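You operate a simulated robot arm through the tools that you are given. There is no shell and no other tool.

You run a simulated two-armed robot. Do the job below in one go: nothing can be reset, and whatever is moved stays where it is left.

TASK
Load the white cartridge into the grease pump and prime it.
Fine: clamp it, open the yellow pump knob, pump till grease shows, shut the knob.

It is judged by the outcome, as a careful person would: the job done as asked, and still so three seconds after it is handed in. It fails if anything else is knocked over, pushed out of place, dropped, spilled or broken.

THE ROBOT
Two 7-joint arms with two-finger grippers on one trunk that stands fixed in place. Base frame: the origin is at the foot of the trunk, x ahead of it, y to its left, z up; the work surface is at about z = 890. Readings come in mm, degrees, newtons and seconds.
The left shoulder is at [24, 174, 1379], the right one opposite. With the tool pointing down near the work surface each hand reaches from about 100 to 800 mm from the base axis, measured 20 degrees to its own side. Payload 2.94 kg a hand.
Tool frame (each hand has its own): the origin (TCP) lies between the finger pads and is the grasp point; the fingertips stand 30 mm ahead of it; z points along the fingers, y is the line along which they close. The gripper opens to 138 mm. The gripper's body begins 109 mm behind the TCP.
Orientation is told as [roll, pitch, yaw] about the base's x, y, z axes, in that order, counted from this pose: with the fingers straight down and closing along the base's y, the tool's x points along the base's -x, its y along +y and its z along -z.

THE INTERFACE
- The arms move only by the tool nudge_tool. It takes "left_rows", "right_rows" or both (then of equal length, played together; a hand with none holds still); each is a list of rows, each a list of 7 numbers: the opening, from 0 (shut) to 1 (fully open), then the shift along the tool's x, y, z in mm, then the turn, a rotation vector about the tool's x, y, z in degrees. In form: [[gripper, tx, ty, tz, ax, ay, az], ...]. A call has 1 to 20 rows; each row shifts and turns the commanded pose from where the row before left it, along the tool's axes as they then stand. Rows are played at 5 a second. More than 50 mm and 8.6 degrees between two rows, or a gripper value outside its range, and nothing of the call is played. Where a pose cannot be reached the arm comes as near as it can. A force on the tool above 40 N (or 10 N above the force at the start of the call, whichever is more), or a blocked arm, ends the call early, and 0.2 s more pass. The fingers move at their own pace and stop on an object; they squeeze with about 36 N. The grip force told is the motor's: it shows also when the fingers shut on nothing. Time passes only in rows, and 0.2 s behind the last, so rows that do not move let the fingers close. The reply holds the time, the measured pose of the TCP, the force on the tool along the base axes, the opening and the grip force, in the units named above and with some noise, with the torque about the TCP (base axes, N m) and any sound that the robot's microphone picked up.
- Cameras (640 x 400 px; columns grow to the right, rows downward): "scene" is now at [65.2, -36.8, 1860.3]; the picture's right is [-0.60, -0.80, -0.00], its down [-0.62, 0.46, -0.64] and it looks along [0.51, -0.38, -0.77] (base axes); focal length 356 px, centre (320, 200). "left" rides on the left gripper at [71, -19, -146] in its tool frame; the picture's right is [0.26, 0.97, 0.00], its down [-0.85, 0.23, -0.48] and it looks along [-0.46, 0.12, 0.88] (tool axes); focal length 280 px, centre (320, 200). "right" rides on the right gripper at [71, 19, -146] in its tool frame; the picture's right is [-0.26, 0.97, 0.00], its down [-0.85, -0.23, -0.48] and it looks along [-0.46, -0.12, 0.88] (tool axes); focal length 280 px, centre (320, 200). There is no depth. A picture from a camera that has moved, and an enlarged one, comes with that camera's place and axes in the base frame and with its lens. The place of the scene camera against the robot may be out by one fixed shift of up to 25 mm in any direction.
- camera(camera): a new picture of that camera. It takes no simulated time.
- raise_lower(by): slides the trunk up (or, below 0, down) by that many mm; the arms and the scene camera ride with it, the base frame stays. It gives what a move gives, with no picture.
- aim_head(pan, tilt): turns the head with the scene camera to pan (to the left, within 120 degrees either way) and tilt (down, from -29 to 69), counted from straight ahead of the robot. It gives what a move gives.
- close_up(camera, box): a new picture of the part [left, top, right, bottom] of that camera's present view, enlarged. It takes no simulated time.
- finish_job(): hands the job in; it is judged then, once.

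Places have to be worked out from the pictures, the camera data and where the tool is seen. Open the grippers and draw the arms clear of the work before you hand the job in, unless the task says otherwise.

The tools are called after ">>>" as a command line: name --argument value ..., lists and objects as JSON in quotes. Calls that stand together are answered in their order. nudge_tool: Moves the arms, as the interface text tells. Its arguments: {"type":"object","properties":{"left_rows":{"type":"array","items":{"type":"array","items":{"type":"number"}}},"right_rows":{"type":"array","items":{"type":"array","items":{"type":"number"}}}},"required":[]} The other tools are called the same way: raise_lower (by) slides the trunk up or down; aim_head (pan, tilt) turns the head that bears the scene camera; camera (camera) takes a picture; close_up (camera, box) takes an enlarged picture of a part of a camera's view; finish_job () hands the job in.

At the start:

```text
t: 0.0
left_ee_pos: [586.0, -65.4, 1409.9]
left_orientation: [0.0, 0.0, 0.1]
left_contact_force: [0.2, -0.5, -0.1]
left_ft_torque: [-0.03, 0.01, -0.01]
left_finger_gap: 137.8
left_grasp_force: 0.1
right_ee_pos: [372.3, -520.2, 1315.7]
right_orientation: [0.0, 0.0, 0.0]
right_contact_force: [0.1, -0.2, -0.6]
right_ft_torque: [0.01, -0.02, 0.01]
right_finger_gap: 138.2
right_grasp_force: 0.0
trunk travel left (down, up): [-550.0, 184.0]
head pan, tilt: [-36.7, 50.3]
```

scene: 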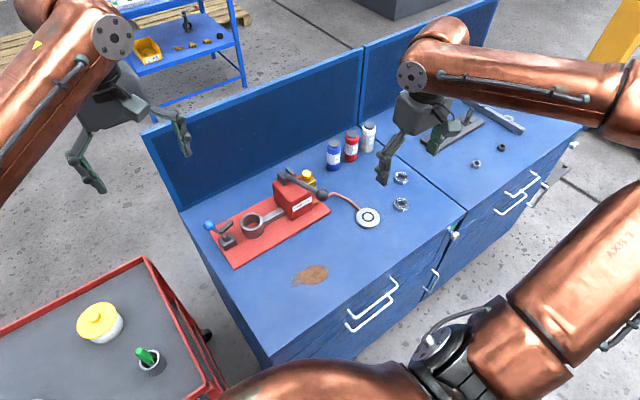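
right: 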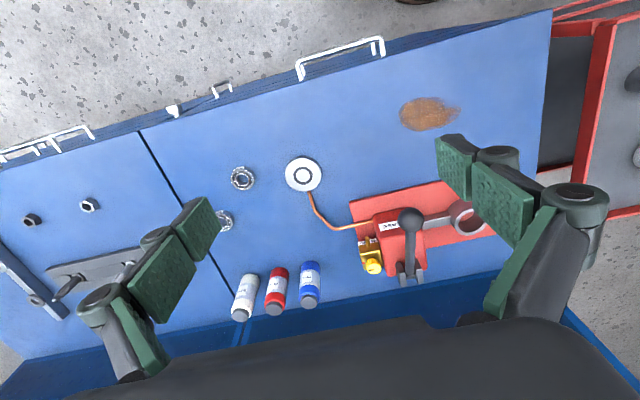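
left: 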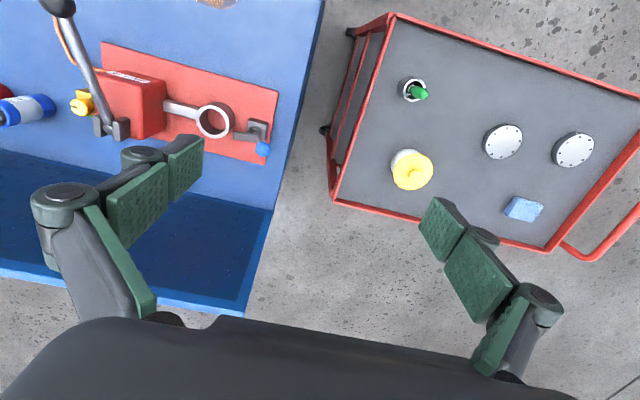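

I start by looking closer at the pump and the bench before moving anything.

>>> close_up --camera "scene" --box '[190, 120, 430, 270]'

>>> close_up --camera "right" --box '[220, 140, 540, 340]'

>>> close_up --camera "left" --box '[0, 0, 320, 200]'

>>> close_up --camera "scene" --box '[0, 250, 240, 400]'

```text
2.67 times, centred on (310, 195) of scene
camera zoom: at [65.2, -36.8, 1860.3], right [-0.6, -0.8, 0.0], down [-0.62, 0.46, -0.64], along [0.51, -0.38, -0.77], focal length 948 px, centre (347, 213)
```

zoom: 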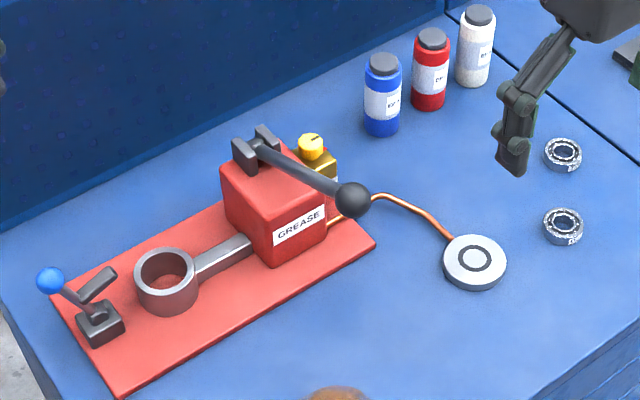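

```text
2.00 times, centred on (380, 240) of right
camera zoom: at [300.2, -502.2, 1463.2], right [0.26, 0.97, 0.0], down [0.85, -0.23, 0.48], along [0.46, -0.12, -0.88], focal length 561 px, centre (200, 120)
```

zoom: 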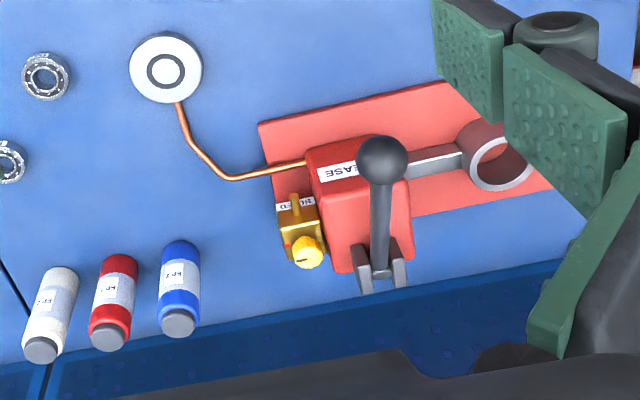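

```text
2.00 times, centred on (160, 100) of left
camera zoom: at [514.6, -84.6, 1555.7], right [-0.26, 0.96, 0.0], down [0.85, 0.23, 0.48], along [0.46, 0.13, -0.88], focal length 561 px, centre (640, 400)
```

zoom: 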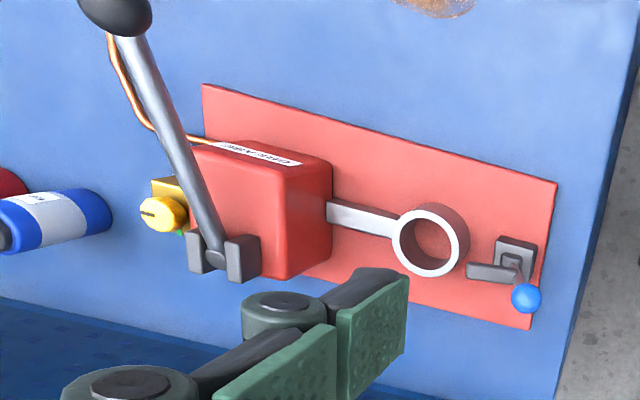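

```text
2.67 times, centred on (120, 325) of scene
camera zoom: at [65.2, -36.8, 1860.3], right [-0.6, -0.8, 0.0], down [-0.62, 0.46, -0.64], along [0.51, -0.38, -0.77], focal length 948 px, centre (853, -133)
```

zoom: 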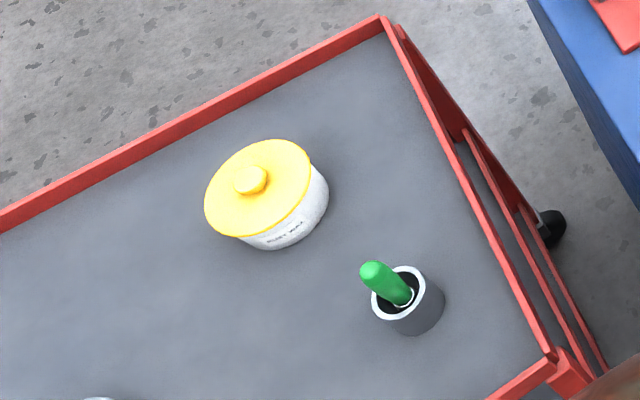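

The pump sits around (700, -330) and the three cartridges near (780, -800). I zoom tighter on the clamp, valve, lever and cartridges to understand how they work.

>>> close_up --camera "scene" --box '[195, 205, 275, 255]'

>>> close_up --camera "scene" --box '[265, 160, 345, 210]'

>>> close_up --camera "scene" --box '[315, 115, 395, 165]'

>>> close_up --camera "left" --box '[180, 80, 300, 170]'

>>> close_up --camera "right" --box '[340, 200, 440, 290]'

>>> close_up --camera "right" --box '[220, 250, 340, 330]'

>>> close_up --camera "scene" --box '[320, 190, 420, 250]'

```text
8.00 times, centred on (235, 230) of scene
camera zoom: at [65.2, -36.8, 1860.3], right [-0.6, -0.8, 0.0], down [-0.62, 0.46, -0.64], along [0.51, -0.38, -0.77], focal length 2845 px, centre (1000, -40)
```

zoom: 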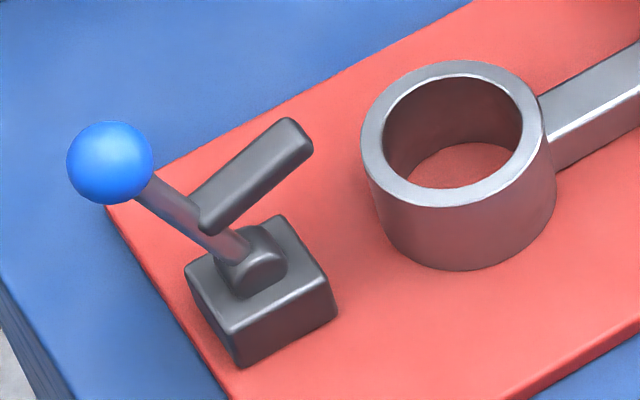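

```text
8.00 times, centred on (305, 185) of scene
camera zoom: at [65.2, -36.8, 1860.3], right [-0.6, -0.8, 0.0], down [-0.62, 0.46, -0.64], along [0.51, -0.38, -0.77], focal length 2845 px, centre (440, 320)
```

zoom: 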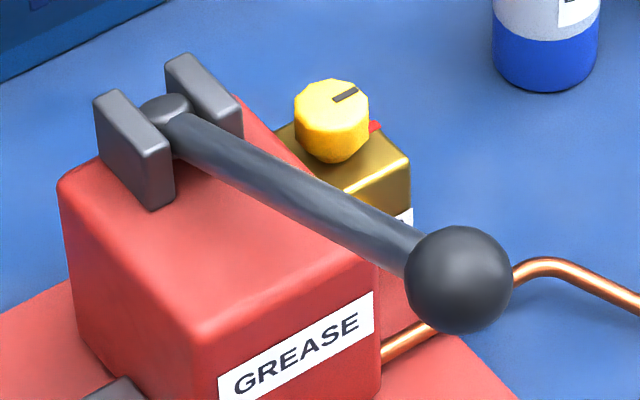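

```text
8.00 times, centred on (355, 140) of scene
camera zoom: at [65.2, -36.8, 1860.3], right [-0.6, -0.8, 0.0], down [-0.62, 0.46, -0.64], along [0.51, -0.38, -0.77], focal length 2845 px, centre (40, 680)
```

zoom: 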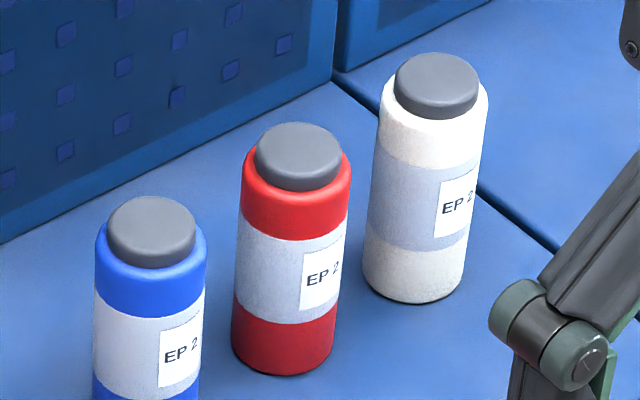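

```text
4.44 times, centred on (240, 125) of left
camera zoom: at [514.6, -84.6, 1555.7], right [-0.26, 0.96, 0.0], down [0.85, 0.23, 0.48], along [0.46, 0.13, -0.88], focal length 1246 px, centre (676, 533)
```

zoom: 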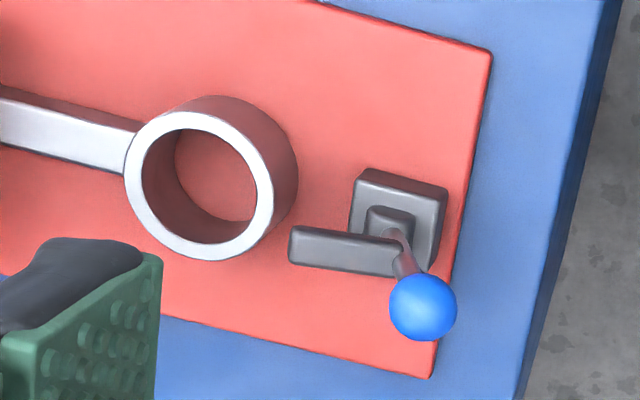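

```text
4.44 times, centred on (390, 245) of right
camera zoom: at [300.2, -502.2, 1463.2], right [0.26, 0.97, 0.0], down [0.85, -0.23, 0.48], along [0.46, -0.12, -0.88], focal length 1246 px, centre (9, 0)
```

zoom: 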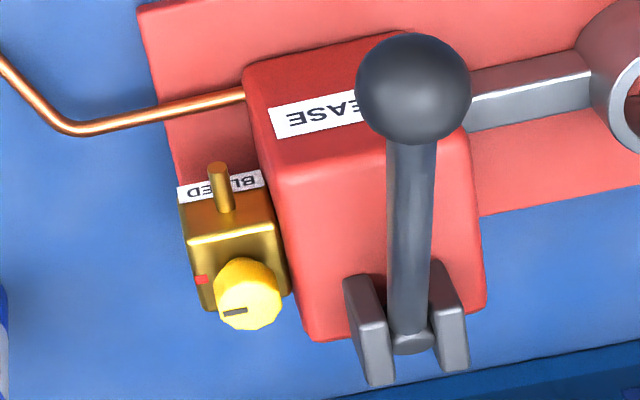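

```text
5.00 times, centred on (280, 290) of right
camera zoom: at [300.2, -502.2, 1463.2], right [0.26, 0.97, 0.0], down [0.85, -0.23, 0.48], along [0.46, -0.12, -0.88], focal length 1402 px, centre (520, -250)
```

zoom: 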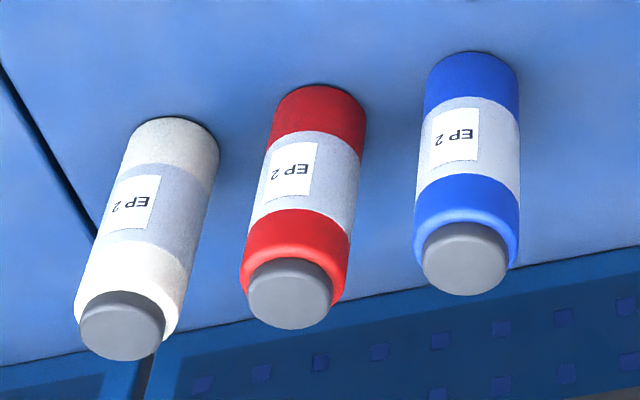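

```text
6.40 times, centred on (370, 220) of scene
camera zoom: at [65.2, -36.8, 1860.3], right [-0.6, -0.8, 0.0], down [-0.62, 0.46, -0.64], along [0.51, -0.38, -0.77], focal length 2276 px, centre (0, 72)
```

zoom: 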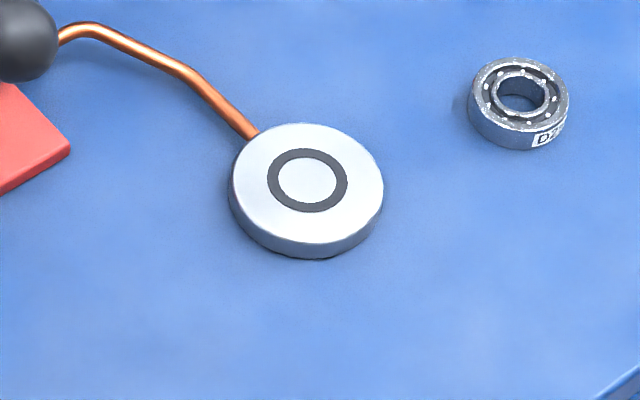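

The white bottle stands at about (792, -833) with its neighbour red at (791, -745), so it is far out to the right; the ring is near (710, -260) and the clamp near (705, -175). I test the right arm's reach high above the bench first.

>>> nudge_tool --right_rows '[[1, -35, -22.5, 0, 0, 0, 0], [1, -35, -22.5, 0, 0, 0, 0], [1, -35, -22.5, 0, 0, 0, 0], [1, -35, -22.5, 0, 0, 0, 0], [1, -35, -22.5, 0, 0, 0, 0], [1, -35, -22.5, 0, 0, 0, 0], [1, 0, 0, 0, 0, 0, 7], [1, 0, 0, 0, 0, 0, 7], [1, 0, 0, 0, 0, 0, 7], [1, 0, 0, 0, 0, 0, 7], [1, 0, 0, 0, 0, 0, 7], [1, 0, 0, 0, 0, -7.5, 0], [1, 0, 0, 0, 0, -7.5, 0], [1, 0, 0, 0, 0, -7.5, 0], [1, 0, 0, 0, 0, -7.5, 0], [1, 0, 0, 0, 0, -7.5, 0], [1, 0, 0, 0, 0, -7.5, 0]]'

>>> camera --camera "scene"

>>> camera --camera "right"

```text
t: 3.6
left_ee_pos: [585.8, -66.4, 1411.4]
left_orientation: [0.0, 0.0, 0.1]
left_contact_force: [0.4, -1.0, 0.9]
left_ft_torque: [-0.01, -0.02, -0.03]
left_finger_gap: 138.0
left_grasp_force: 0.1
right_ee_pos: [582.1, -656.6, 1316.9]
right_orientation: [0.0, -45.1, -35.0]
right_contact_force: [-0.7, -0.5, 0.7]
right_ft_torque: [0.01, -0.02, 0.02]
right_finger_gap: 137.9
right_grasp_force: 0.0
trunk travel left (down, up): [-550.0, 184.0]
head pan, tilt: [-36.7, 50.3]
```

```text
taken
camera scene: at [64.4, -37.4, 1860.3], right [-0.6, -0.8, 0.0], down [-0.62, 0.46, -0.64], along [0.51, -0.38, -0.77], focal length 356 px, centre (320, 200)
```

scene: 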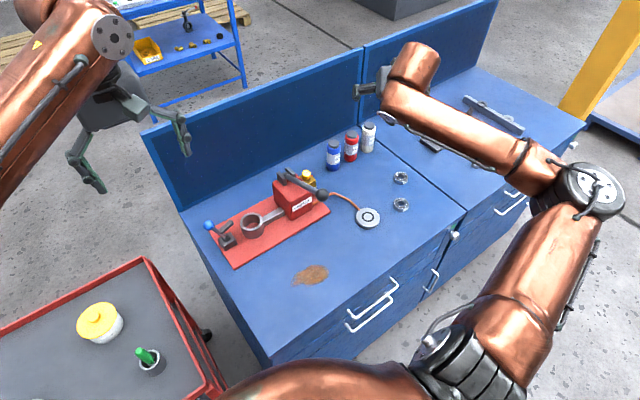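

```text
taken
camera right: at [466.7, -553.9, 1371.0], right [0.7, 0.69, 0.19], down [0.08, -0.34, 0.94], along [0.71, -0.64, -0.3], focal length 280 px, centre (320, 200)
```

right: 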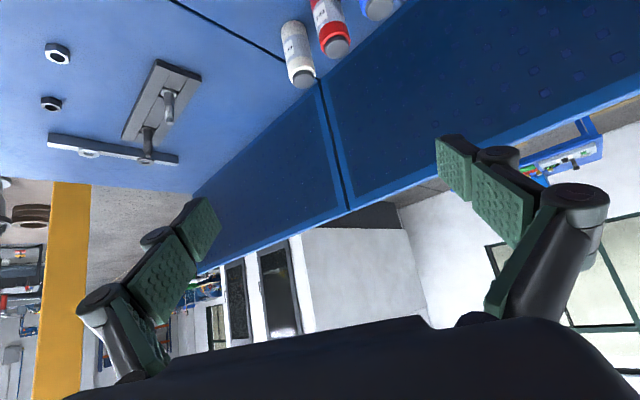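

The arm manages that pose. Now I move out toward a point above the white bottle, still at z = 1200, to check the reach.

>>> nudge_tool --right_rows '[[1, -13.5, -3.3, 41, 0, 0, 0], [1, -13.5, -3.3, 41, 0, 0, 0], [1, -13.5, -3.3, 41, 0, 0, 0], [1, -13.5, -3.3, 41, 0, 0, 0], [1, -13.5, -3.3, 41, 0, 0, 0], [1, -13.5, -3.3, 41, 0, 0, 0], [1, 0, 0, 0, 0, 0, 0]]'

>>> camera --camera "scene"

>>> camera --camera "right"

```text
t: 5.2
left_ee_pos: [584.2, -66.5, 1411.5]
left_orientation: [0.1, -0.1, 0.1]
left_contact_force: [-1.2, -0.1, 0.5]
left_ft_torque: [0.03, -0.09, -0.02]
left_finger_gap: 138.0
left_grasp_force: 0.0
right_ee_pos: [759.9, -805.9, 1197.0]
right_orientation: [0.0, -45.0, -34.9]
right_contact_force: [0.1, -0.2, -0.9]
right_ft_torque: [0.07, -0.03, 0.03]
right_finger_gap: 138.3
right_grasp_force: 0.0
trunk travel left (down, up): [-550.0, 184.0]
head pan, tilt: [-36.7, 50.3]
```

```text
taken
camera scene: at [63.1, -38.4, 1860.4], right [-0.6, -0.8, 0.0], down [-0.62, 0.46, -0.64], along [0.51, -0.38, -0.77], focal length 356 px, centre (320, 200)
```

scene: 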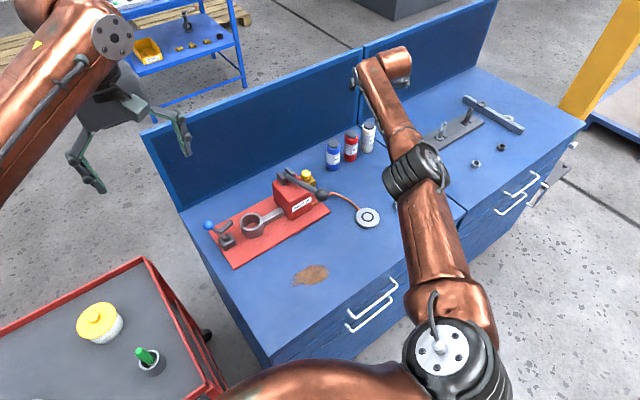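

```text
taken
camera right: at [642.2, -702.3, 1249.3], right [0.7, 0.69, 0.19], down [0.08, -0.34, 0.94], along [0.71, -0.64, -0.3], focal length 280 px, centre (320, 200)
```

right: 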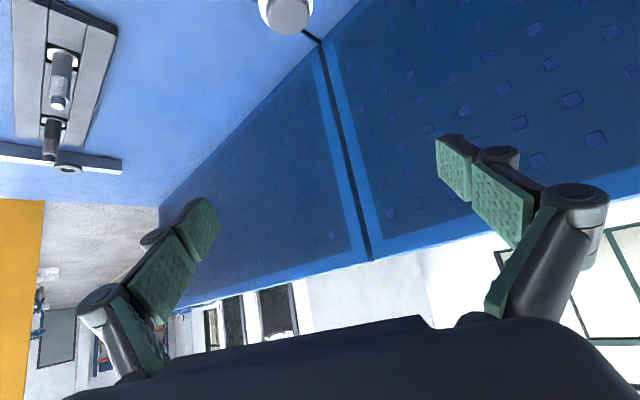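

The arm reached (760, -806) exactly at 45° pitch, so the bottle is feasible. Before going on I look closely at the valve knob, its marks, and the clamp.

>>> close_up --camera "left" --box '[62, 85, 110, 121]'

>>> close_up --camera "scene" --box '[290, 165, 326, 193]'

>>> close_up --camera "left" --box '[220, 95, 280, 170]'

>>> close_up --camera "scene" --box '[200, 215, 240, 250]'

```text
11.11 times, centred on (86, 103) of left
camera zoom: at [512.7, -86.1, 1556.5], right [-0.26, 0.96, 0.0], down [0.85, 0.23, 0.48], along [0.46, 0.13, -0.88], focal length 3115 px, centre (2920, 1278)
```

zoom: 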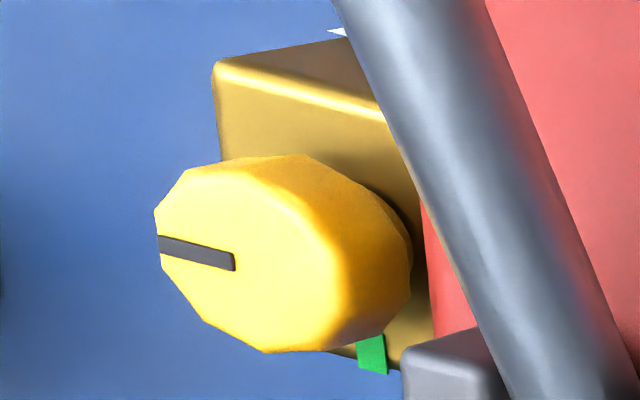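

```text
14.29 times, centred on (308, 179) of scene
camera zoom: at [63.1, -38.4, 1860.4], right [-0.6, -0.8, 0.0], down [-0.62, 0.46, -0.64], along [0.51, -0.38, -0.77], focal length 5081 px, centre (491, 500)
```

zoom: 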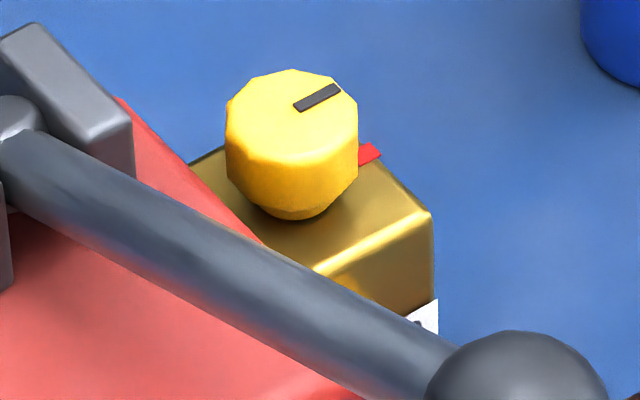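

```text
5.33 times, centred on (250, 132) of left
camera zoom: at [512.7, -86.1, 1556.5], right [-0.26, 0.96, 0.0], down [0.85, 0.23, 0.48], along [0.46, 0.13, -0.88], focal length 1495 px, centre (693, 560)
```

zoom: 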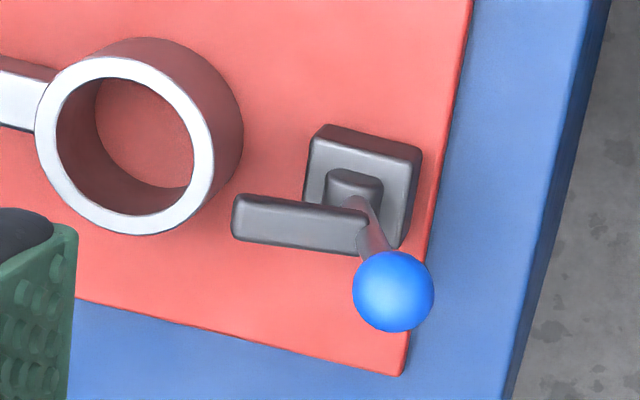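

```text
11.43 times, centred on (220, 232) of scene
camera zoom: at [63.1, -38.4, 1860.4], right [-0.6, -0.8, 0.0], down [-0.62, 0.46, -0.64], along [0.51, -0.38, -0.77], focal length 4065 px, centre (1463, -171)
```

zoom: 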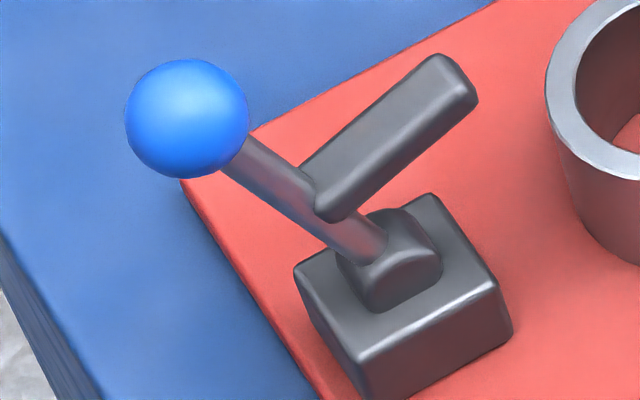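

The knob's pointer is at the red (shut) mark on its -y side and the green (open) mark is on its +x side, so it opens 90° counter-clockwise from above; the clamp lever swings about the x axis toward the ring. I now bring the right hand to a pre-grasp 180 mm back from the white bottle to see it.

>>> nudge_tool --right_rows '[[0.6, 42.5, -1.2, 2.3, 0, 0, 0], [0.6, 42.5, -1.2, 2.3, 0, 0, 0], [0.6, 42.5, -1.2, 2.3, 0, 0, 0], [0.6, 0, 0, 0, 0, 0, 0], [0.6, 0, 0, 0, 0, 0, 0]]'

>>> camera --camera "right"

>>> close_up --camera "scene" --box '[300, 70, 460, 170]'

```text
t: 6.4
left_ee_pos: [585.1, -66.5, 1410.6]
left_orientation: [0.0, 0.0, 0.1]
left_contact_force: [0.4, 0.4, 0.0]
left_ft_torque: [-0.03, 0.01, -0.01]
left_finger_gap: 137.8
left_grasp_force: 0.1
right_ee_pos: [687.6, -760.6, 1100.7]
right_orientation: [0.0, -45.0, -35.1]
right_contact_force: [-0.7, -0.2, -0.8]
right_ft_torque: [-0.03, 0.02, 0.01]
right_finger_gap: 82.8
right_grasp_force: 0.0
trunk travel left (down, up): [-550.0, 184.0]
head pan, tilt: [-36.7, 50.3]
```

```text
taken
camera right: at [572.5, -657.0, 1155.2], right [0.71, 0.68, 0.19], down [0.08, -0.34, 0.94], along [0.7, -0.65, -0.3], focal length 280 px, centre (320, 200)
```

right: 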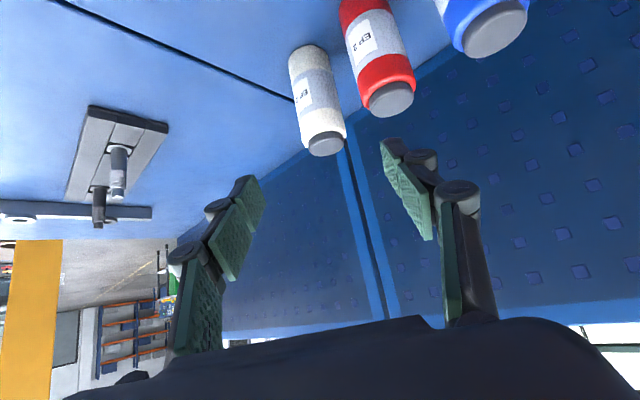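

```text
4.00 times, centred on (380, 120) of scene
camera zoom: at [65.5, -37.1, 1860.3], right [-0.6, -0.8, 0.0], down [-0.62, 0.46, -0.64], along [0.51, -0.38, -0.77], focal length 1423 px, centre (80, 520)
```

zoom: 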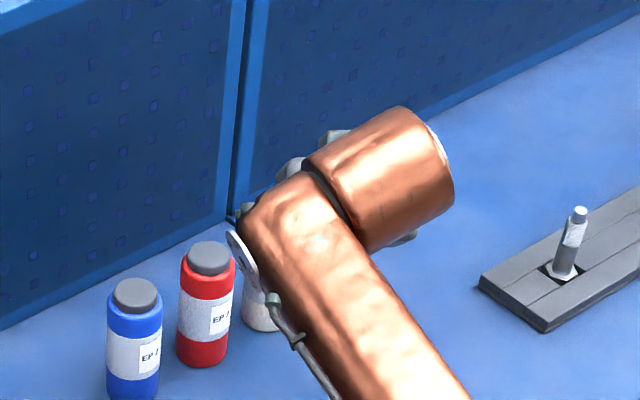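

The right wrist camera now sees the bottle well (upside-down view). I zoom in to measure its place.

>>> close_up --camera "right" --box '[260, 20, 440, 170]'

```text
2.67 times, centred on (350, 95) of right
camera zoom: at [572.5, -657.0, 1155.2], right [0.71, 0.68, 0.19], down [0.08, -0.34, 0.94], along [0.7, -0.65, -0.3], focal length 748 px, centre (240, 480)
```

zoom: 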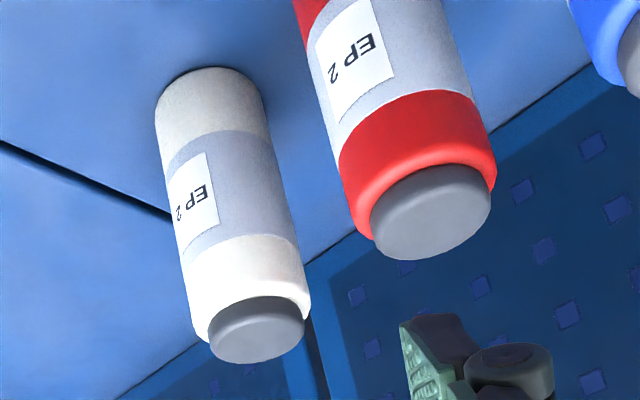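

The bottle's axis is at about (789, -828), its top at z ≈ 1011, diameter about 50. The red neighbour is close, so a steeper tool would be safer; I test whether 30° from vertical is reachable above the bottle at z = 1100.

>>> nudge_tool --right_rows '[[0.6, -28.7, 1.0, 28.7, 0, 0, 0], [0.6, -28.7, 1.0, 28.7, 0, 0, 0], [0.6, -28.7, 1.0, 28.7, 0, 0, 0], [0.6, 0, 0, 0, 0, 7.5, 0], [0.6, 0, 0, 0, 0, 7.5, 0], [0.6, 0, 0, 0, 0, 0, 0]]'

>>> camera --camera "right"

>>> camera --camera "scene"

```text
t: 7.8
left_ee_pos: [584.9, -66.7, 1410.5]
left_orientation: [0.0, 0.0, 0.1]
left_contact_force: [0.1, -0.2, -0.8]
left_ft_torque: [0.05, -0.02, -0.02]
left_finger_gap: 138.0
left_grasp_force: 0.0
right_ee_pos: [713.4, -773.8, 1075.6]
right_orientation: [0.1, -29.9, -35.1]
right_contact_force: [0.1, 0.3, 0.3]
right_ft_torque: [-0.01, -0.05, 0.02]
right_finger_gap: 82.7
right_grasp_force: 0.1
right hand out of reach, approached as far as the arm can: row 3, 4, 5
trunk travel left (down, up): [-550.0, 184.0]
head pan, tilt: [-36.7, 50.3]
```

```text
taken
camera right: at [612.3, -681.7, 1167.6], right [0.74, 0.66, 0.13], down [0.28, -0.48, 0.84], along [0.61, -0.58, -0.53], focal length 280 px, centre (320, 200)
```

right: 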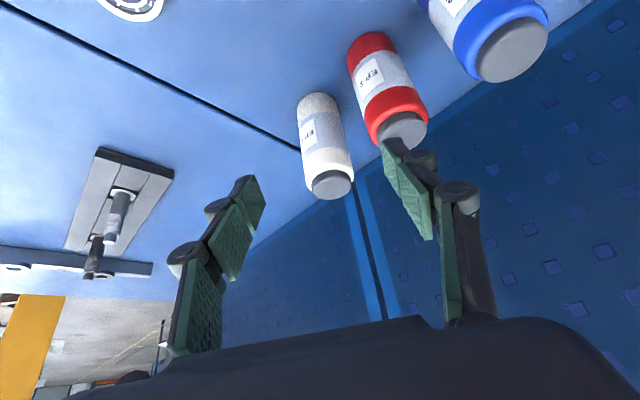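

```text
taken
camera scene: at [64.0, -38.8, 1860.3], right [-0.6, -0.8, 0.0], down [-0.62, 0.46, -0.64], along [0.51, -0.38, -0.77], focal length 356 px, centre (320, 200)
```

scene: 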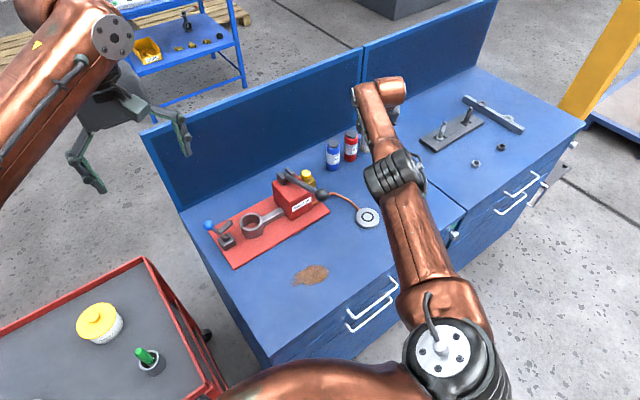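

At 30° it stops short (713, -774), so the arm needs a flatter tool and a lower trunk to reach; a tool pointing about 22° below horizontal at azimuth -15° also clears the red bottle. I back the right hand up and away before lowering the trunk.

>>> nudge_tool --right_rows '[[0.6, 2.3, -3.4, -38, 0, 0, 0], [0.6, 2.3, -3.4, -38, 0, 0, 0], [0.6, 2.3, -3.4, -38, 0, 0, 0], [0.6, 2.3, -3.4, -38, 0, 0, 0], [0.6, 2.3, -3.4, -38, 0, 0, 0], [0.6, 2.3, -3.4, -38, 0, 0, 0], [0.6, 2.3, -3.4, -38, 0, 0, 0], [0.6, 2.3, -3.4, -38, 0, 0, 0], [0.6, 0, 0, 0, -3.33, 0, -5.77], [0.6, 0, 0, 0, -3.33, 0, -5.77], [0.6, 0, 0, 0, -3.33, 0, -5.77], [0.6, 0, 0, 0, 0, 0, 0]]'

>>> aim_head --pan 30 --tilt 50

>>> camera --camera "scene"

```text
t: 10.4
left_ee_pos: [586.8, -64.4, 1410.5]
left_orientation: [0.0, 0.1, 0.1]
left_contact_force: [0.6, 0.8, -1.0]
left_ft_torque: [-0.01, 0.03, 0.01]
left_finger_gap: 137.8
left_grasp_force: 0.0
right_ee_pos: [561.2, -698.5, 1329.3]
right_orientation: [0.0, -29.9, -15.0]
right_contact_force: [0.0, -0.2, -0.2]
right_ft_torque: [-0.01, 0.03, 0.01]
right_finger_gap: 82.9
right_grasp_force: 0.1
trunk travel left (down, up): [-550.0, 184.0]
head pan, tilt: [-36.7, 50.3]
```

```text
t: 11.8
left_ee_pos: [587.2, -65.7, 1409.9]
left_orientation: [-0.1, -0.1, 0.1]
left_contact_force: [-0.5, 0.4, 0.2]
left_ft_torque: [0.03, -0.01, 0.01]
left_finger_gap: 138.2
left_grasp_force: 0.0
right_ee_pos: [560.2, -698.8, 1329.0]
right_orientation: [0.0, -30.0, -14.8]
right_contact_force: [-0.1, 0.1, -0.2]
right_ft_torque: [0.02, 0.02, 0.0]
right_finger_gap: 82.9
right_grasp_force: 0.0
trunk travel left (down, up): [-550.0, 184.0]
head pan, tilt: [30.0, 50.0]
```

```text
taken
camera scene: at [70.7, 47.2, 1860.7], right [0.5, -0.87, 0.0], down [-0.66, -0.38, -0.64], along [0.56, 0.32, -0.77], focal length 356 px, centre (320, 200)
```

scene: 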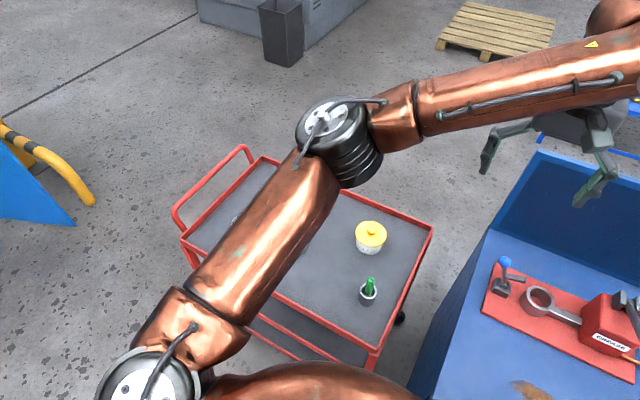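

The left elbow has ample room above the cart. I lower the trunk 200 mm and turn the head back to the bench.

>>> raise_lower --by -200

>>> aim_head --pan -45 --tilt 42

>>> camera --camera "scene"

>>> camera --camera "left"

```text
t: 13.9
left_ee_pos: [583.7, -65.7, 1210.1]
left_orientation: [0.1, -0.1, 0.2]
left_contact_force: [-0.3, -0.3, 0.2]
left_ft_torque: [0.02, -0.02, -0.02]
left_finger_gap: 137.9
left_grasp_force: 0.1
right_ee_pos: [560.7, -698.4, 1131.0]
right_orientation: [0.0, -29.9, -15.0]
right_contact_force: [-0.2, -1.0, 0.2]
right_ft_torque: [0.01, 0.0, -0.03]
right_finger_gap: 82.9
right_grasp_force: 0.0
trunk travel left (down, up): [-350.0, 384.0]
head pan, tilt: [30.0, 50.0]
```

```text
t: 15.4
left_ee_pos: [586.9, -65.8, 1210.6]
left_orientation: [0.0, 0.0, 0.2]
left_contact_force: [0.3, 0.3, 0.2]
left_ft_torque: [0.03, -0.02, 0.01]
left_finger_gap: 138.2
left_grasp_force: 0.1
right_ee_pos: [561.1, -698.5, 1130.6]
right_orientation: [0.0, -30.0, -15.1]
right_contact_force: [-0.4, -0.5, -0.4]
right_ft_torque: [0.02, -0.03, 0.0]
right_finger_gap: 82.6
right_grasp_force: 0.0
trunk travel left (down, up): [-350.0, 384.0]
head pan, tilt: [-45.0, 42.0]
```

```text
taken
camera scene: at [122.5, -50.3, 1671.8], right [-0.71, -0.71, 0.0], down [-0.47, 0.47, -0.74], along [0.53, -0.52, -0.67], focal length 356 px, centre (320, 200)
```

scene: 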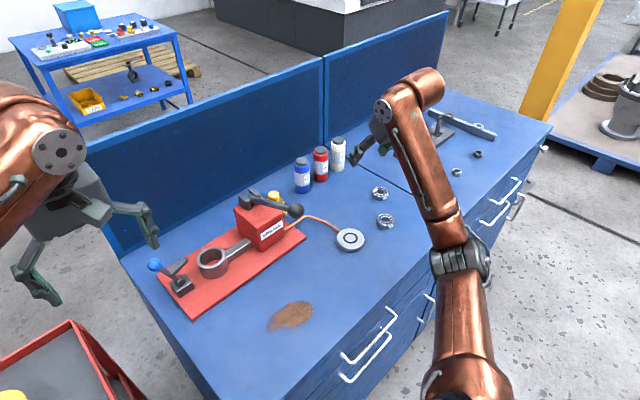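

```text
taken
camera left: at [514.9, -84.8, 1355.6], right [-0.26, 0.96, 0.0], down [0.85, 0.23, 0.48], along [0.46, 0.13, -0.88], focal length 280 px, centre (320, 200)
```

left: 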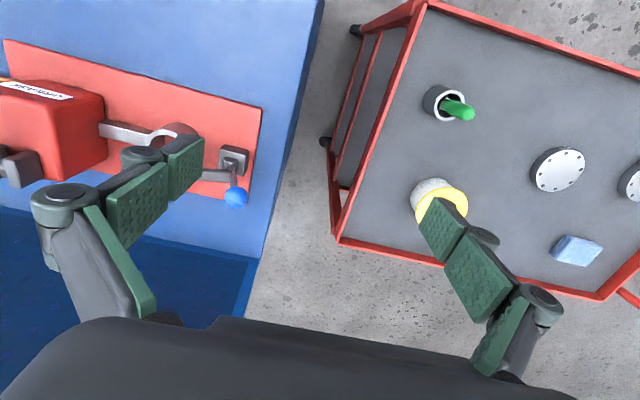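

Now I pitch the tool to about 22° below horizontal at azimuth -15° and move to a pre-grasp 170 mm behind the bottle, fingers at ~65 mm.

>>> nudge_tool --right_rows '[[0.6, 0, 0, 0, 0, -7.6, 0], [0.6, 0, 0, 0, 0, -7.6, 0], [0.6, 0, 0, 0, 0, -7.6, 0], [0.6, 0, 0, 0, 0, -7.6, 0], [0.6, 0, 0, 0, 0, -7.6, 0], [0.5, 13.2, -22, 34, 0, 0, 0], [0.47, 13.2, -22, 34, 0, 0, 0], [0.47, 13.2, -22, 34, 0, 0, 0], [0.47, 0, 0, 0, 0, 0, 0], [0.47, 0, 0, 0, 0, 0, 0]]'

>>> camera --camera "right"

>>> close_up --camera "scene" --box '[260, 60, 500, 210]'

```text
t: 17.6
left_ee_pos: [585.8, -66.0, 1210.4]
left_orientation: [0.0, 0.0, 0.2]
left_contact_force: [1.1, -0.2, 0.5]
left_ft_torque: [0.02, 0.0, -0.02]
left_finger_gap: 138.1
left_grasp_force: 0.1
right_ee_pos: [619.5, -782.7, 1054.7]
right_orientation: [0.2, -68.0, -15.1]
right_contact_force: [-0.3, -1.1, -0.2]
right_ft_torque: [0.01, 0.0, -0.03]
right_finger_gap: 65.0
right_grasp_force: 0.2
trunk travel left (down, up): [-350.0, 384.0]
head pan, tilt: [-45.0, 42.0]
```

```text
taken
camera right: at [467.6, -722.2, 1044.9], right [0.34, 0.91, 0.24], down [-0.18, -0.19, 0.97], along [0.92, -0.38, 0.1], focal length 280 px, centre (320, 200)
```

right: 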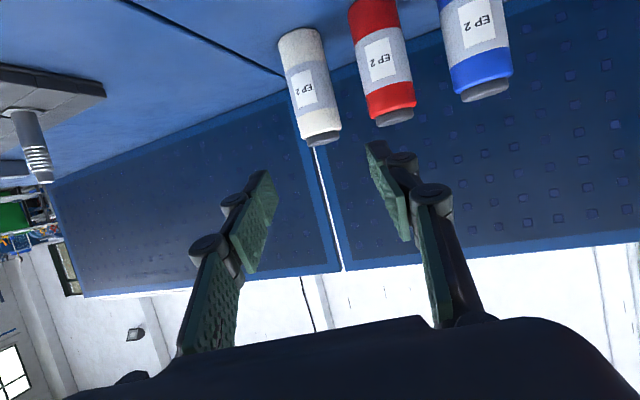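

```text
2.67 times, centred on (380, 135) of scene
camera zoom: at [122.7, -50.6, 1671.7], right [-0.71, -0.71, 0.0], down [-0.47, 0.47, -0.74], along [0.53, -0.52, -0.67], focal length 948 px, centre (160, 373)
```

zoom: 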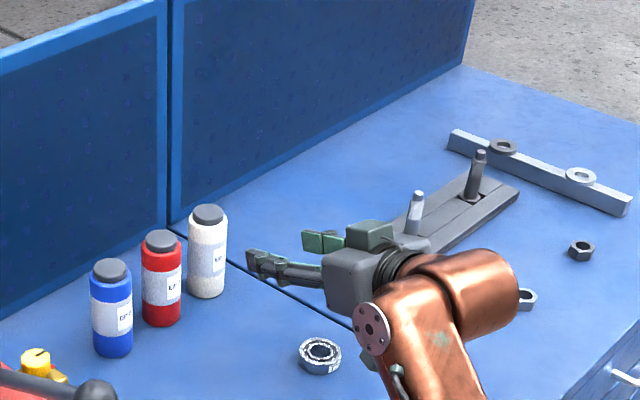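

The pre-grasp pose was reached exactly. I measure the bottle again from here, closer.

>>> close_up --camera "right" --box '[250, 10, 420, 160]'

```text
2.67 times, centred on (335, 85) of right
camera zoom: at [467.6, -722.2, 1044.9], right [0.34, 0.91, 0.24], down [-0.18, -0.19, 0.97], along [0.92, -0.38, 0.1], focal length 748 px, centre (280, 507)
```

zoom: 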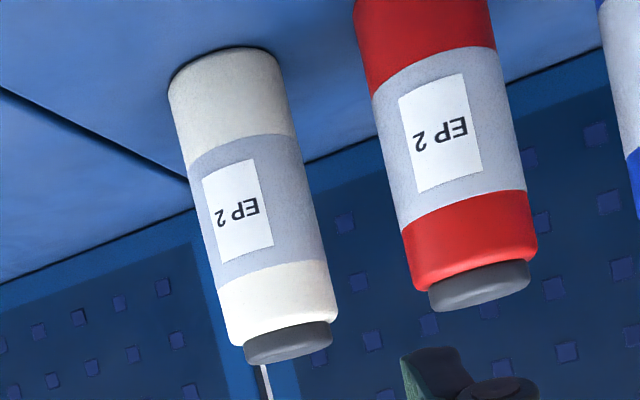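

The bottle lies right on the tool axis (y error under 2 mm), red's centre is about 86 mm beside it. I advance 130 mm along the tool with a narrower opening, then check.

>>> nudge_tool --right_rows '[[0.43, 0, 0, 26, 0, 0, 0], [0.43, 0, 0, 26, 0, 0, 0], [0.43, 0, 0, 26, 0, 0, 0], [0.43, 0, 0, 26, 0, 0, 0], [0.43, 0, 0, 26, 0, 0, 0], [0.43, 0, 0, 0, 0, 0, 0]]'

>>> camera --camera "right"

>>> close_up --camera "scene" --box '[280, 90, 440, 190]'

```text
t: 19.0
left_ee_pos: [585.3, -67.6, 1209.7]
left_orientation: [0.0, -0.1, 0.1]
left_contact_force: [0.5, 0.1, 0.0]
left_ft_torque: [-0.01, -0.02, 0.0]
left_finger_gap: 138.0
left_grasp_force: 0.0
right_ee_pos: [738.0, -816.3, 1004.8]
right_orientation: [0.1, -68.1, -15.1]
right_contact_force: [0.1, -0.2, 0.6]
right_ft_torque: [-0.01, 0.0, -0.01]
right_finger_gap: 59.3
right_grasp_force: 0.1
trunk travel left (down, up): [-350.0, 384.0]
head pan, tilt: [-45.0, 42.0]
```

```text
taken
camera right: at [585.3, -755.4, 994.3], right [0.34, 0.91, 0.24], down [-0.18, -0.19, 0.97], along [0.92, -0.38, 0.1], focal length 280 px, centre (320, 200)
```

right: 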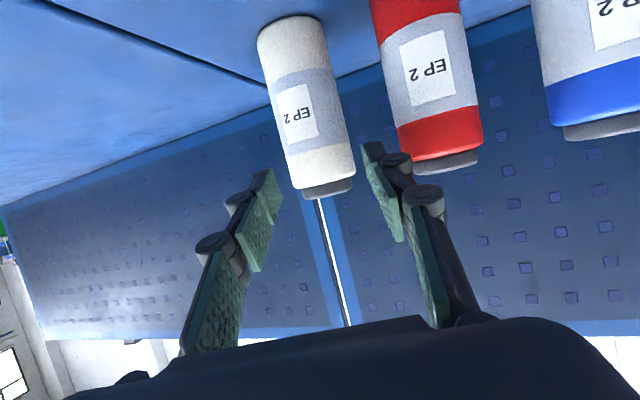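

```text
4.00 times, centred on (360, 140) of scene
camera zoom: at [121.8, -50.5, 1671.8], right [-0.71, -0.71, 0.0], down [-0.47, 0.47, -0.74], along [0.53, -0.53, -0.67], focal length 1423 px, centre (160, 440)
```

zoom: 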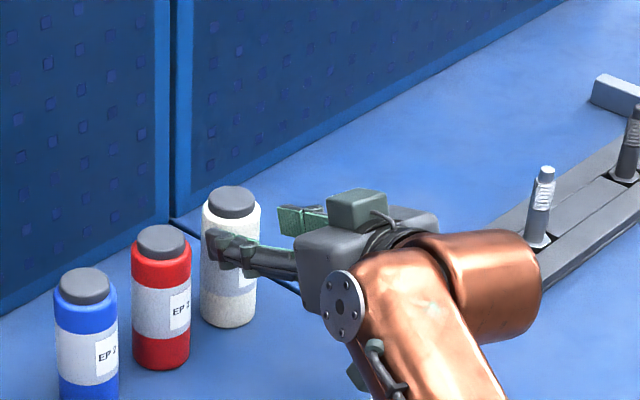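

Fingers straddle the bottle's line with no contact. I advance the last 42 mm and close gently on the bottle.

>>> nudge_tool --right_rows '[[0.43, 0, 0, 14, 0, 0, 0], [0.43, 0, 0, 14, 0, 0, 0], [0.43, 0, 0, 14, 0, 0, 0], [0.43, 0, 0, 0, 0, 0, 0]]'

>>> camera --camera "right"

>>> close_up --camera "scene" --box '[300, 110, 400, 180]'

```text
t: 20.0
left_ee_pos: [585.0, -66.4, 1210.8]
left_orientation: [0.0, 0.0, 0.1]
left_contact_force: [-1.1, -0.8, -0.5]
left_ft_torque: [0.0, -0.02, -0.03]
left_finger_gap: 138.1
left_grasp_force: 0.0
right_ee_pos: [775.2, -823.0, 990.5]
right_orientation: [0.1, -68.0, -15.2]
right_contact_force: [-0.6, -0.7, 0.6]
right_ft_torque: [0.05, -0.01, 0.01]
right_finger_gap: 59.3
right_grasp_force: 0.0
trunk travel left (down, up): [-350.0, 384.0]
head pan, tilt: [-45.0, 42.0]
```

```text
taken
camera right: at [622.3, -763.3, 979.7], right [0.34, 0.91, 0.24], down [-0.18, -0.19, 0.97], along [0.92, -0.38, 0.1], focal length 280 px, centre (320, 200)
```

right: 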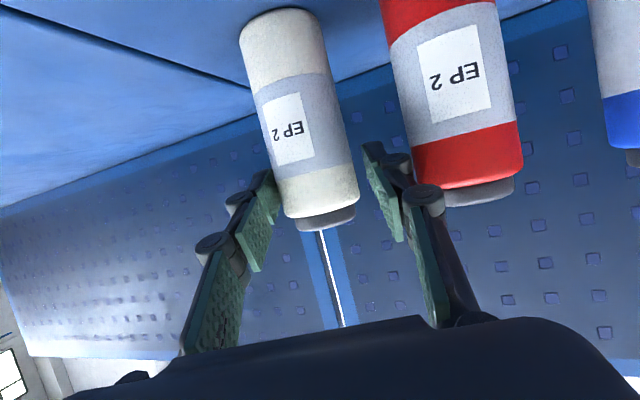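

```text
5.71 times, centred on (350, 145) of scene
camera zoom: at [122.0, -50.6, 1671.8], right [-0.71, -0.71, 0.0], down [-0.47, 0.47, -0.74], along [0.53, -0.53, -0.67], focal length 2032 px, centre (149, 514)
```

zoom: 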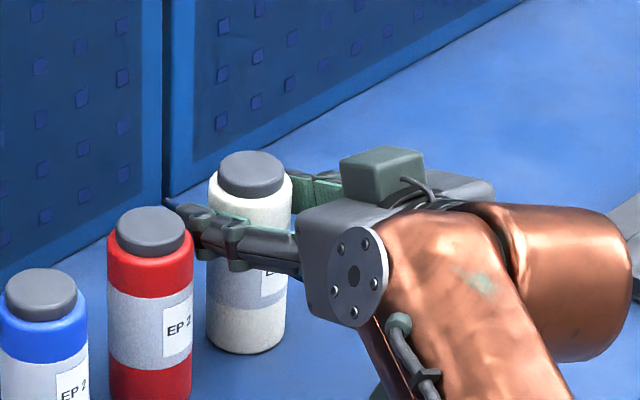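

Both fingers are beside the upper body of the bottle. I close.

>>> nudge_tool --right_rows '[[0.36, 0, 0, 0, 0, 0, 0], [0.3, 0, 0, 0, 0, 0, 0], [0.25, 0, 0, 0, 0, 0, 0], [0.2, 0, 0, 0, 0, 0, 0], [0.2, 0, 0, 0, 0, 0, 0]]'

>>> camera --camera "right"

```text
t: 21.2
left_ee_pos: [586.3, -65.5, 1210.0]
left_orientation: [0.0, -0.1, 0.1]
left_contact_force: [-1.1, 0.0, 0.0]
left_ft_torque: [0.0, 0.02, 0.02]
left_finger_gap: 138.3
left_grasp_force: 0.0
right_ee_pos: [774.8, -823.3, 990.0]
right_orientation: [0.1, -68.0, -15.2]
right_contact_force: [0.5, -1.3, -0.2]
right_ft_torque: [0.0, -0.03, -0.02]
right_finger_gap: 47.8
right_grasp_force: 35.9
trunk travel left (down, up): [-350.0, 384.0]
head pan, tilt: [-45.0, 42.0]
```

```text
taken
camera right: at [622.4, -763.3, 979.7], right [0.34, 0.91, 0.24], down [-0.18, -0.19, 0.97], along [0.92, -0.38, 0.1], focal length 280 px, centre (320, 200)
```

right: 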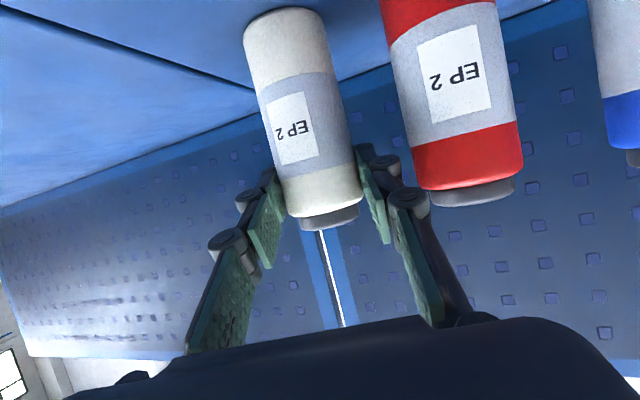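

Gripped at 47.8 mm with 36 N. I lift straight up 30 mm slowly and check.

>>> nudge_tool --right_rows '[[0.2, -9.3, 0, -3.75, 0, 0, 0], [0.2, -9.3, 0, -3.75, 0, 0, 0], [0.2, -9.3, 0, -3.75, 0, 0, 0], [0.2, 0, 0, 0, 0, 0, 0]]'

>>> close_up --camera "scene" --box '[300, 90, 420, 180]'

>>> camera --camera "right"

```text
t: 22.2
left_ee_pos: [585.8, -65.1, 1209.5]
left_orientation: [0.0, 0.1, 0.1]
left_contact_force: [0.2, 0.5, -0.4]
left_ft_torque: [-0.01, 0.0, -0.01]
left_finger_gap: 138.2
left_grasp_force: 0.1
right_ee_pos: [777.0, -824.0, 1020.3]
right_orientation: [0.0, -68.0, -15.1]
right_contact_force: [0.2, -0.1, -2.5]
right_ft_torque: [0.01, 0.03, -0.01]
right_finger_gap: 47.8
right_grasp_force: 36.1
trunk travel left (down, up): [-350.0, 384.0]
head pan, tilt: [-45.0, 42.0]
```

```text
4.44 times, centred on (360, 135) of scene
camera zoom: at [123.1, -50.9, 1671.7], right [-0.71, -0.71, 0.0], down [-0.47, 0.47, -0.74], along [0.52, -0.52, -0.67], focal length 1581 px, centre (142, 489)
```

zoom: 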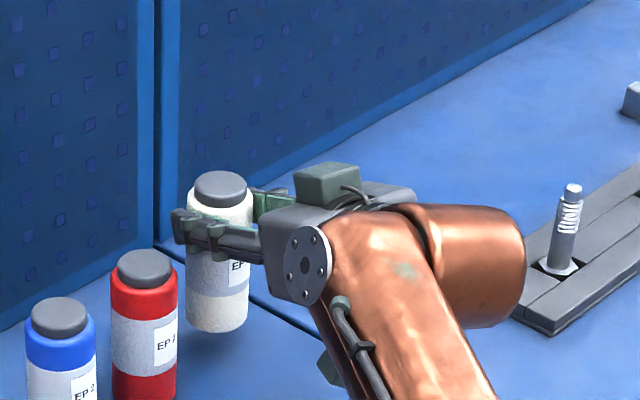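

```text
taken
camera right: at [623.9, -764.4, 1009.8], right [0.34, 0.91, 0.24], down [-0.18, -0.19, 0.97], along [0.92, -0.38, 0.1], focal length 280 px, centre (320, 200)
```

right: 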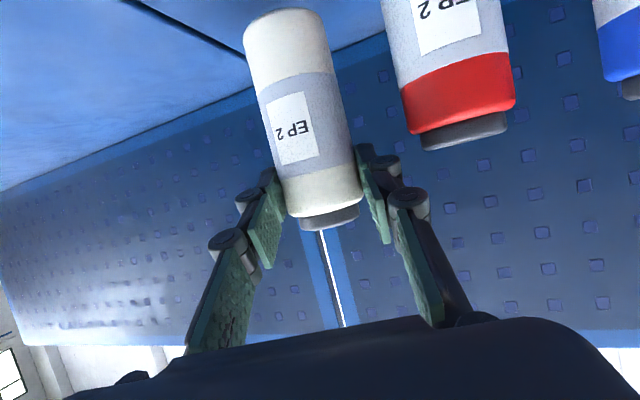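

The bottle is up and steady in the grip (about 2.5 N). I raise the trunk 200 mm, which lifts the bottle straight up above everything.

>>> raise_lower --by 200

>>> camera --camera "scene"

>>> camera --camera "right"

```text
t: 24.4
left_ee_pos: [586.7, -66.4, 1410.2]
left_orientation: [0.0, 0.1, 0.1]
left_contact_force: [0.4, 0.1, 0.3]
left_ft_torque: [0.02, -0.02, 0.02]
left_finger_gap: 137.8
left_grasp_force: 0.3
right_ee_pos: [775.3, -824.6, 1219.6]
right_orientation: [0.0, -68.0, -15.2]
right_contact_force: [0.2, 1.2, -2.4]
right_ft_torque: [0.01, 0.08, -0.02]
right_finger_gap: 48.0
right_grasp_force: 36.0
trunk travel left (down, up): [-550.0, 184.0]
head pan, tilt: [-45.0, 42.0]
```

```text
taken
camera scene: at [63.9, -51.0, 1871.7], right [-0.71, -0.71, 0.0], down [-0.47, 0.47, -0.74], along [0.52, -0.52, -0.67], focal length 356 px, centre (320, 200)
```

scene: 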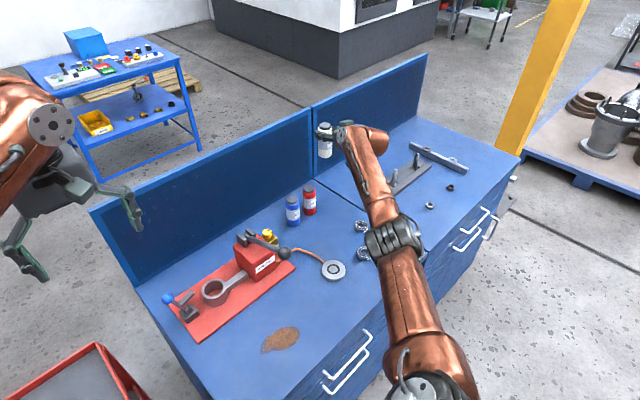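

```text
taken
camera right: at [622.6, -764.9, 1209.6], right [0.34, 0.91, 0.24], down [-0.18, -0.19, 0.97], along [0.92, -0.38, 0.09], focal length 280 px, centre (320, 200)
```

right: 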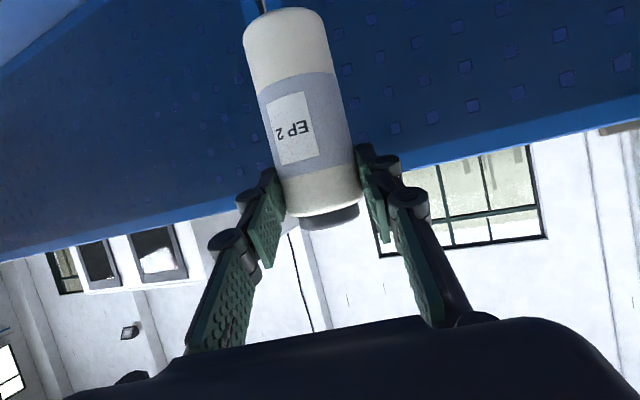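

The bottle hangs steady and clear. Before carrying it over, I measure the ring precisely with the left wrist camera and the scene camera.

>>> close_up --camera "left" --box '[190, 100, 254, 140]'

>>> close_up --camera "scene" --box '[160, 265, 240, 315]'

```text
10.00 times, centred on (222, 120) of left
camera zoom: at [515.7, -85.4, 1555.0], right [-0.26, 0.96, 0.0], down [0.85, 0.23, 0.47], along [0.46, 0.13, -0.88], focal length 2804 px, centre (1300, 1000)
```

zoom: 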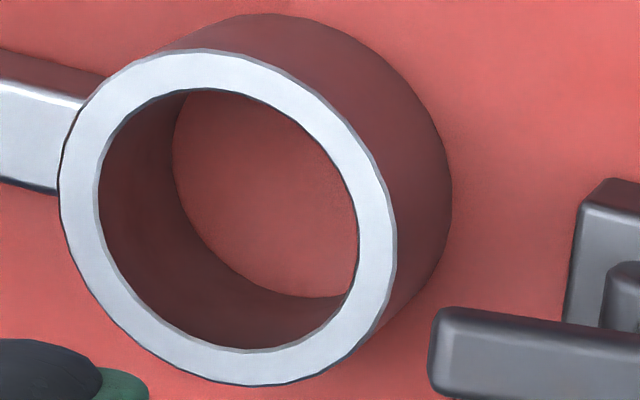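

```text
8.00 times, centred on (200, 290) of scene
camera zoom: at [63.9, -51.0, 1871.7], right [-0.71, -0.71, 0.0], down [-0.47, 0.47, -0.74], along [0.52, -0.52, -0.67], focal length 2845 px, centre (1280, -520)
```

zoom: 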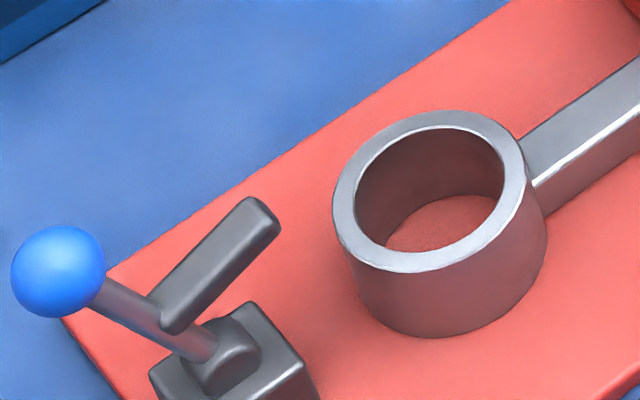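

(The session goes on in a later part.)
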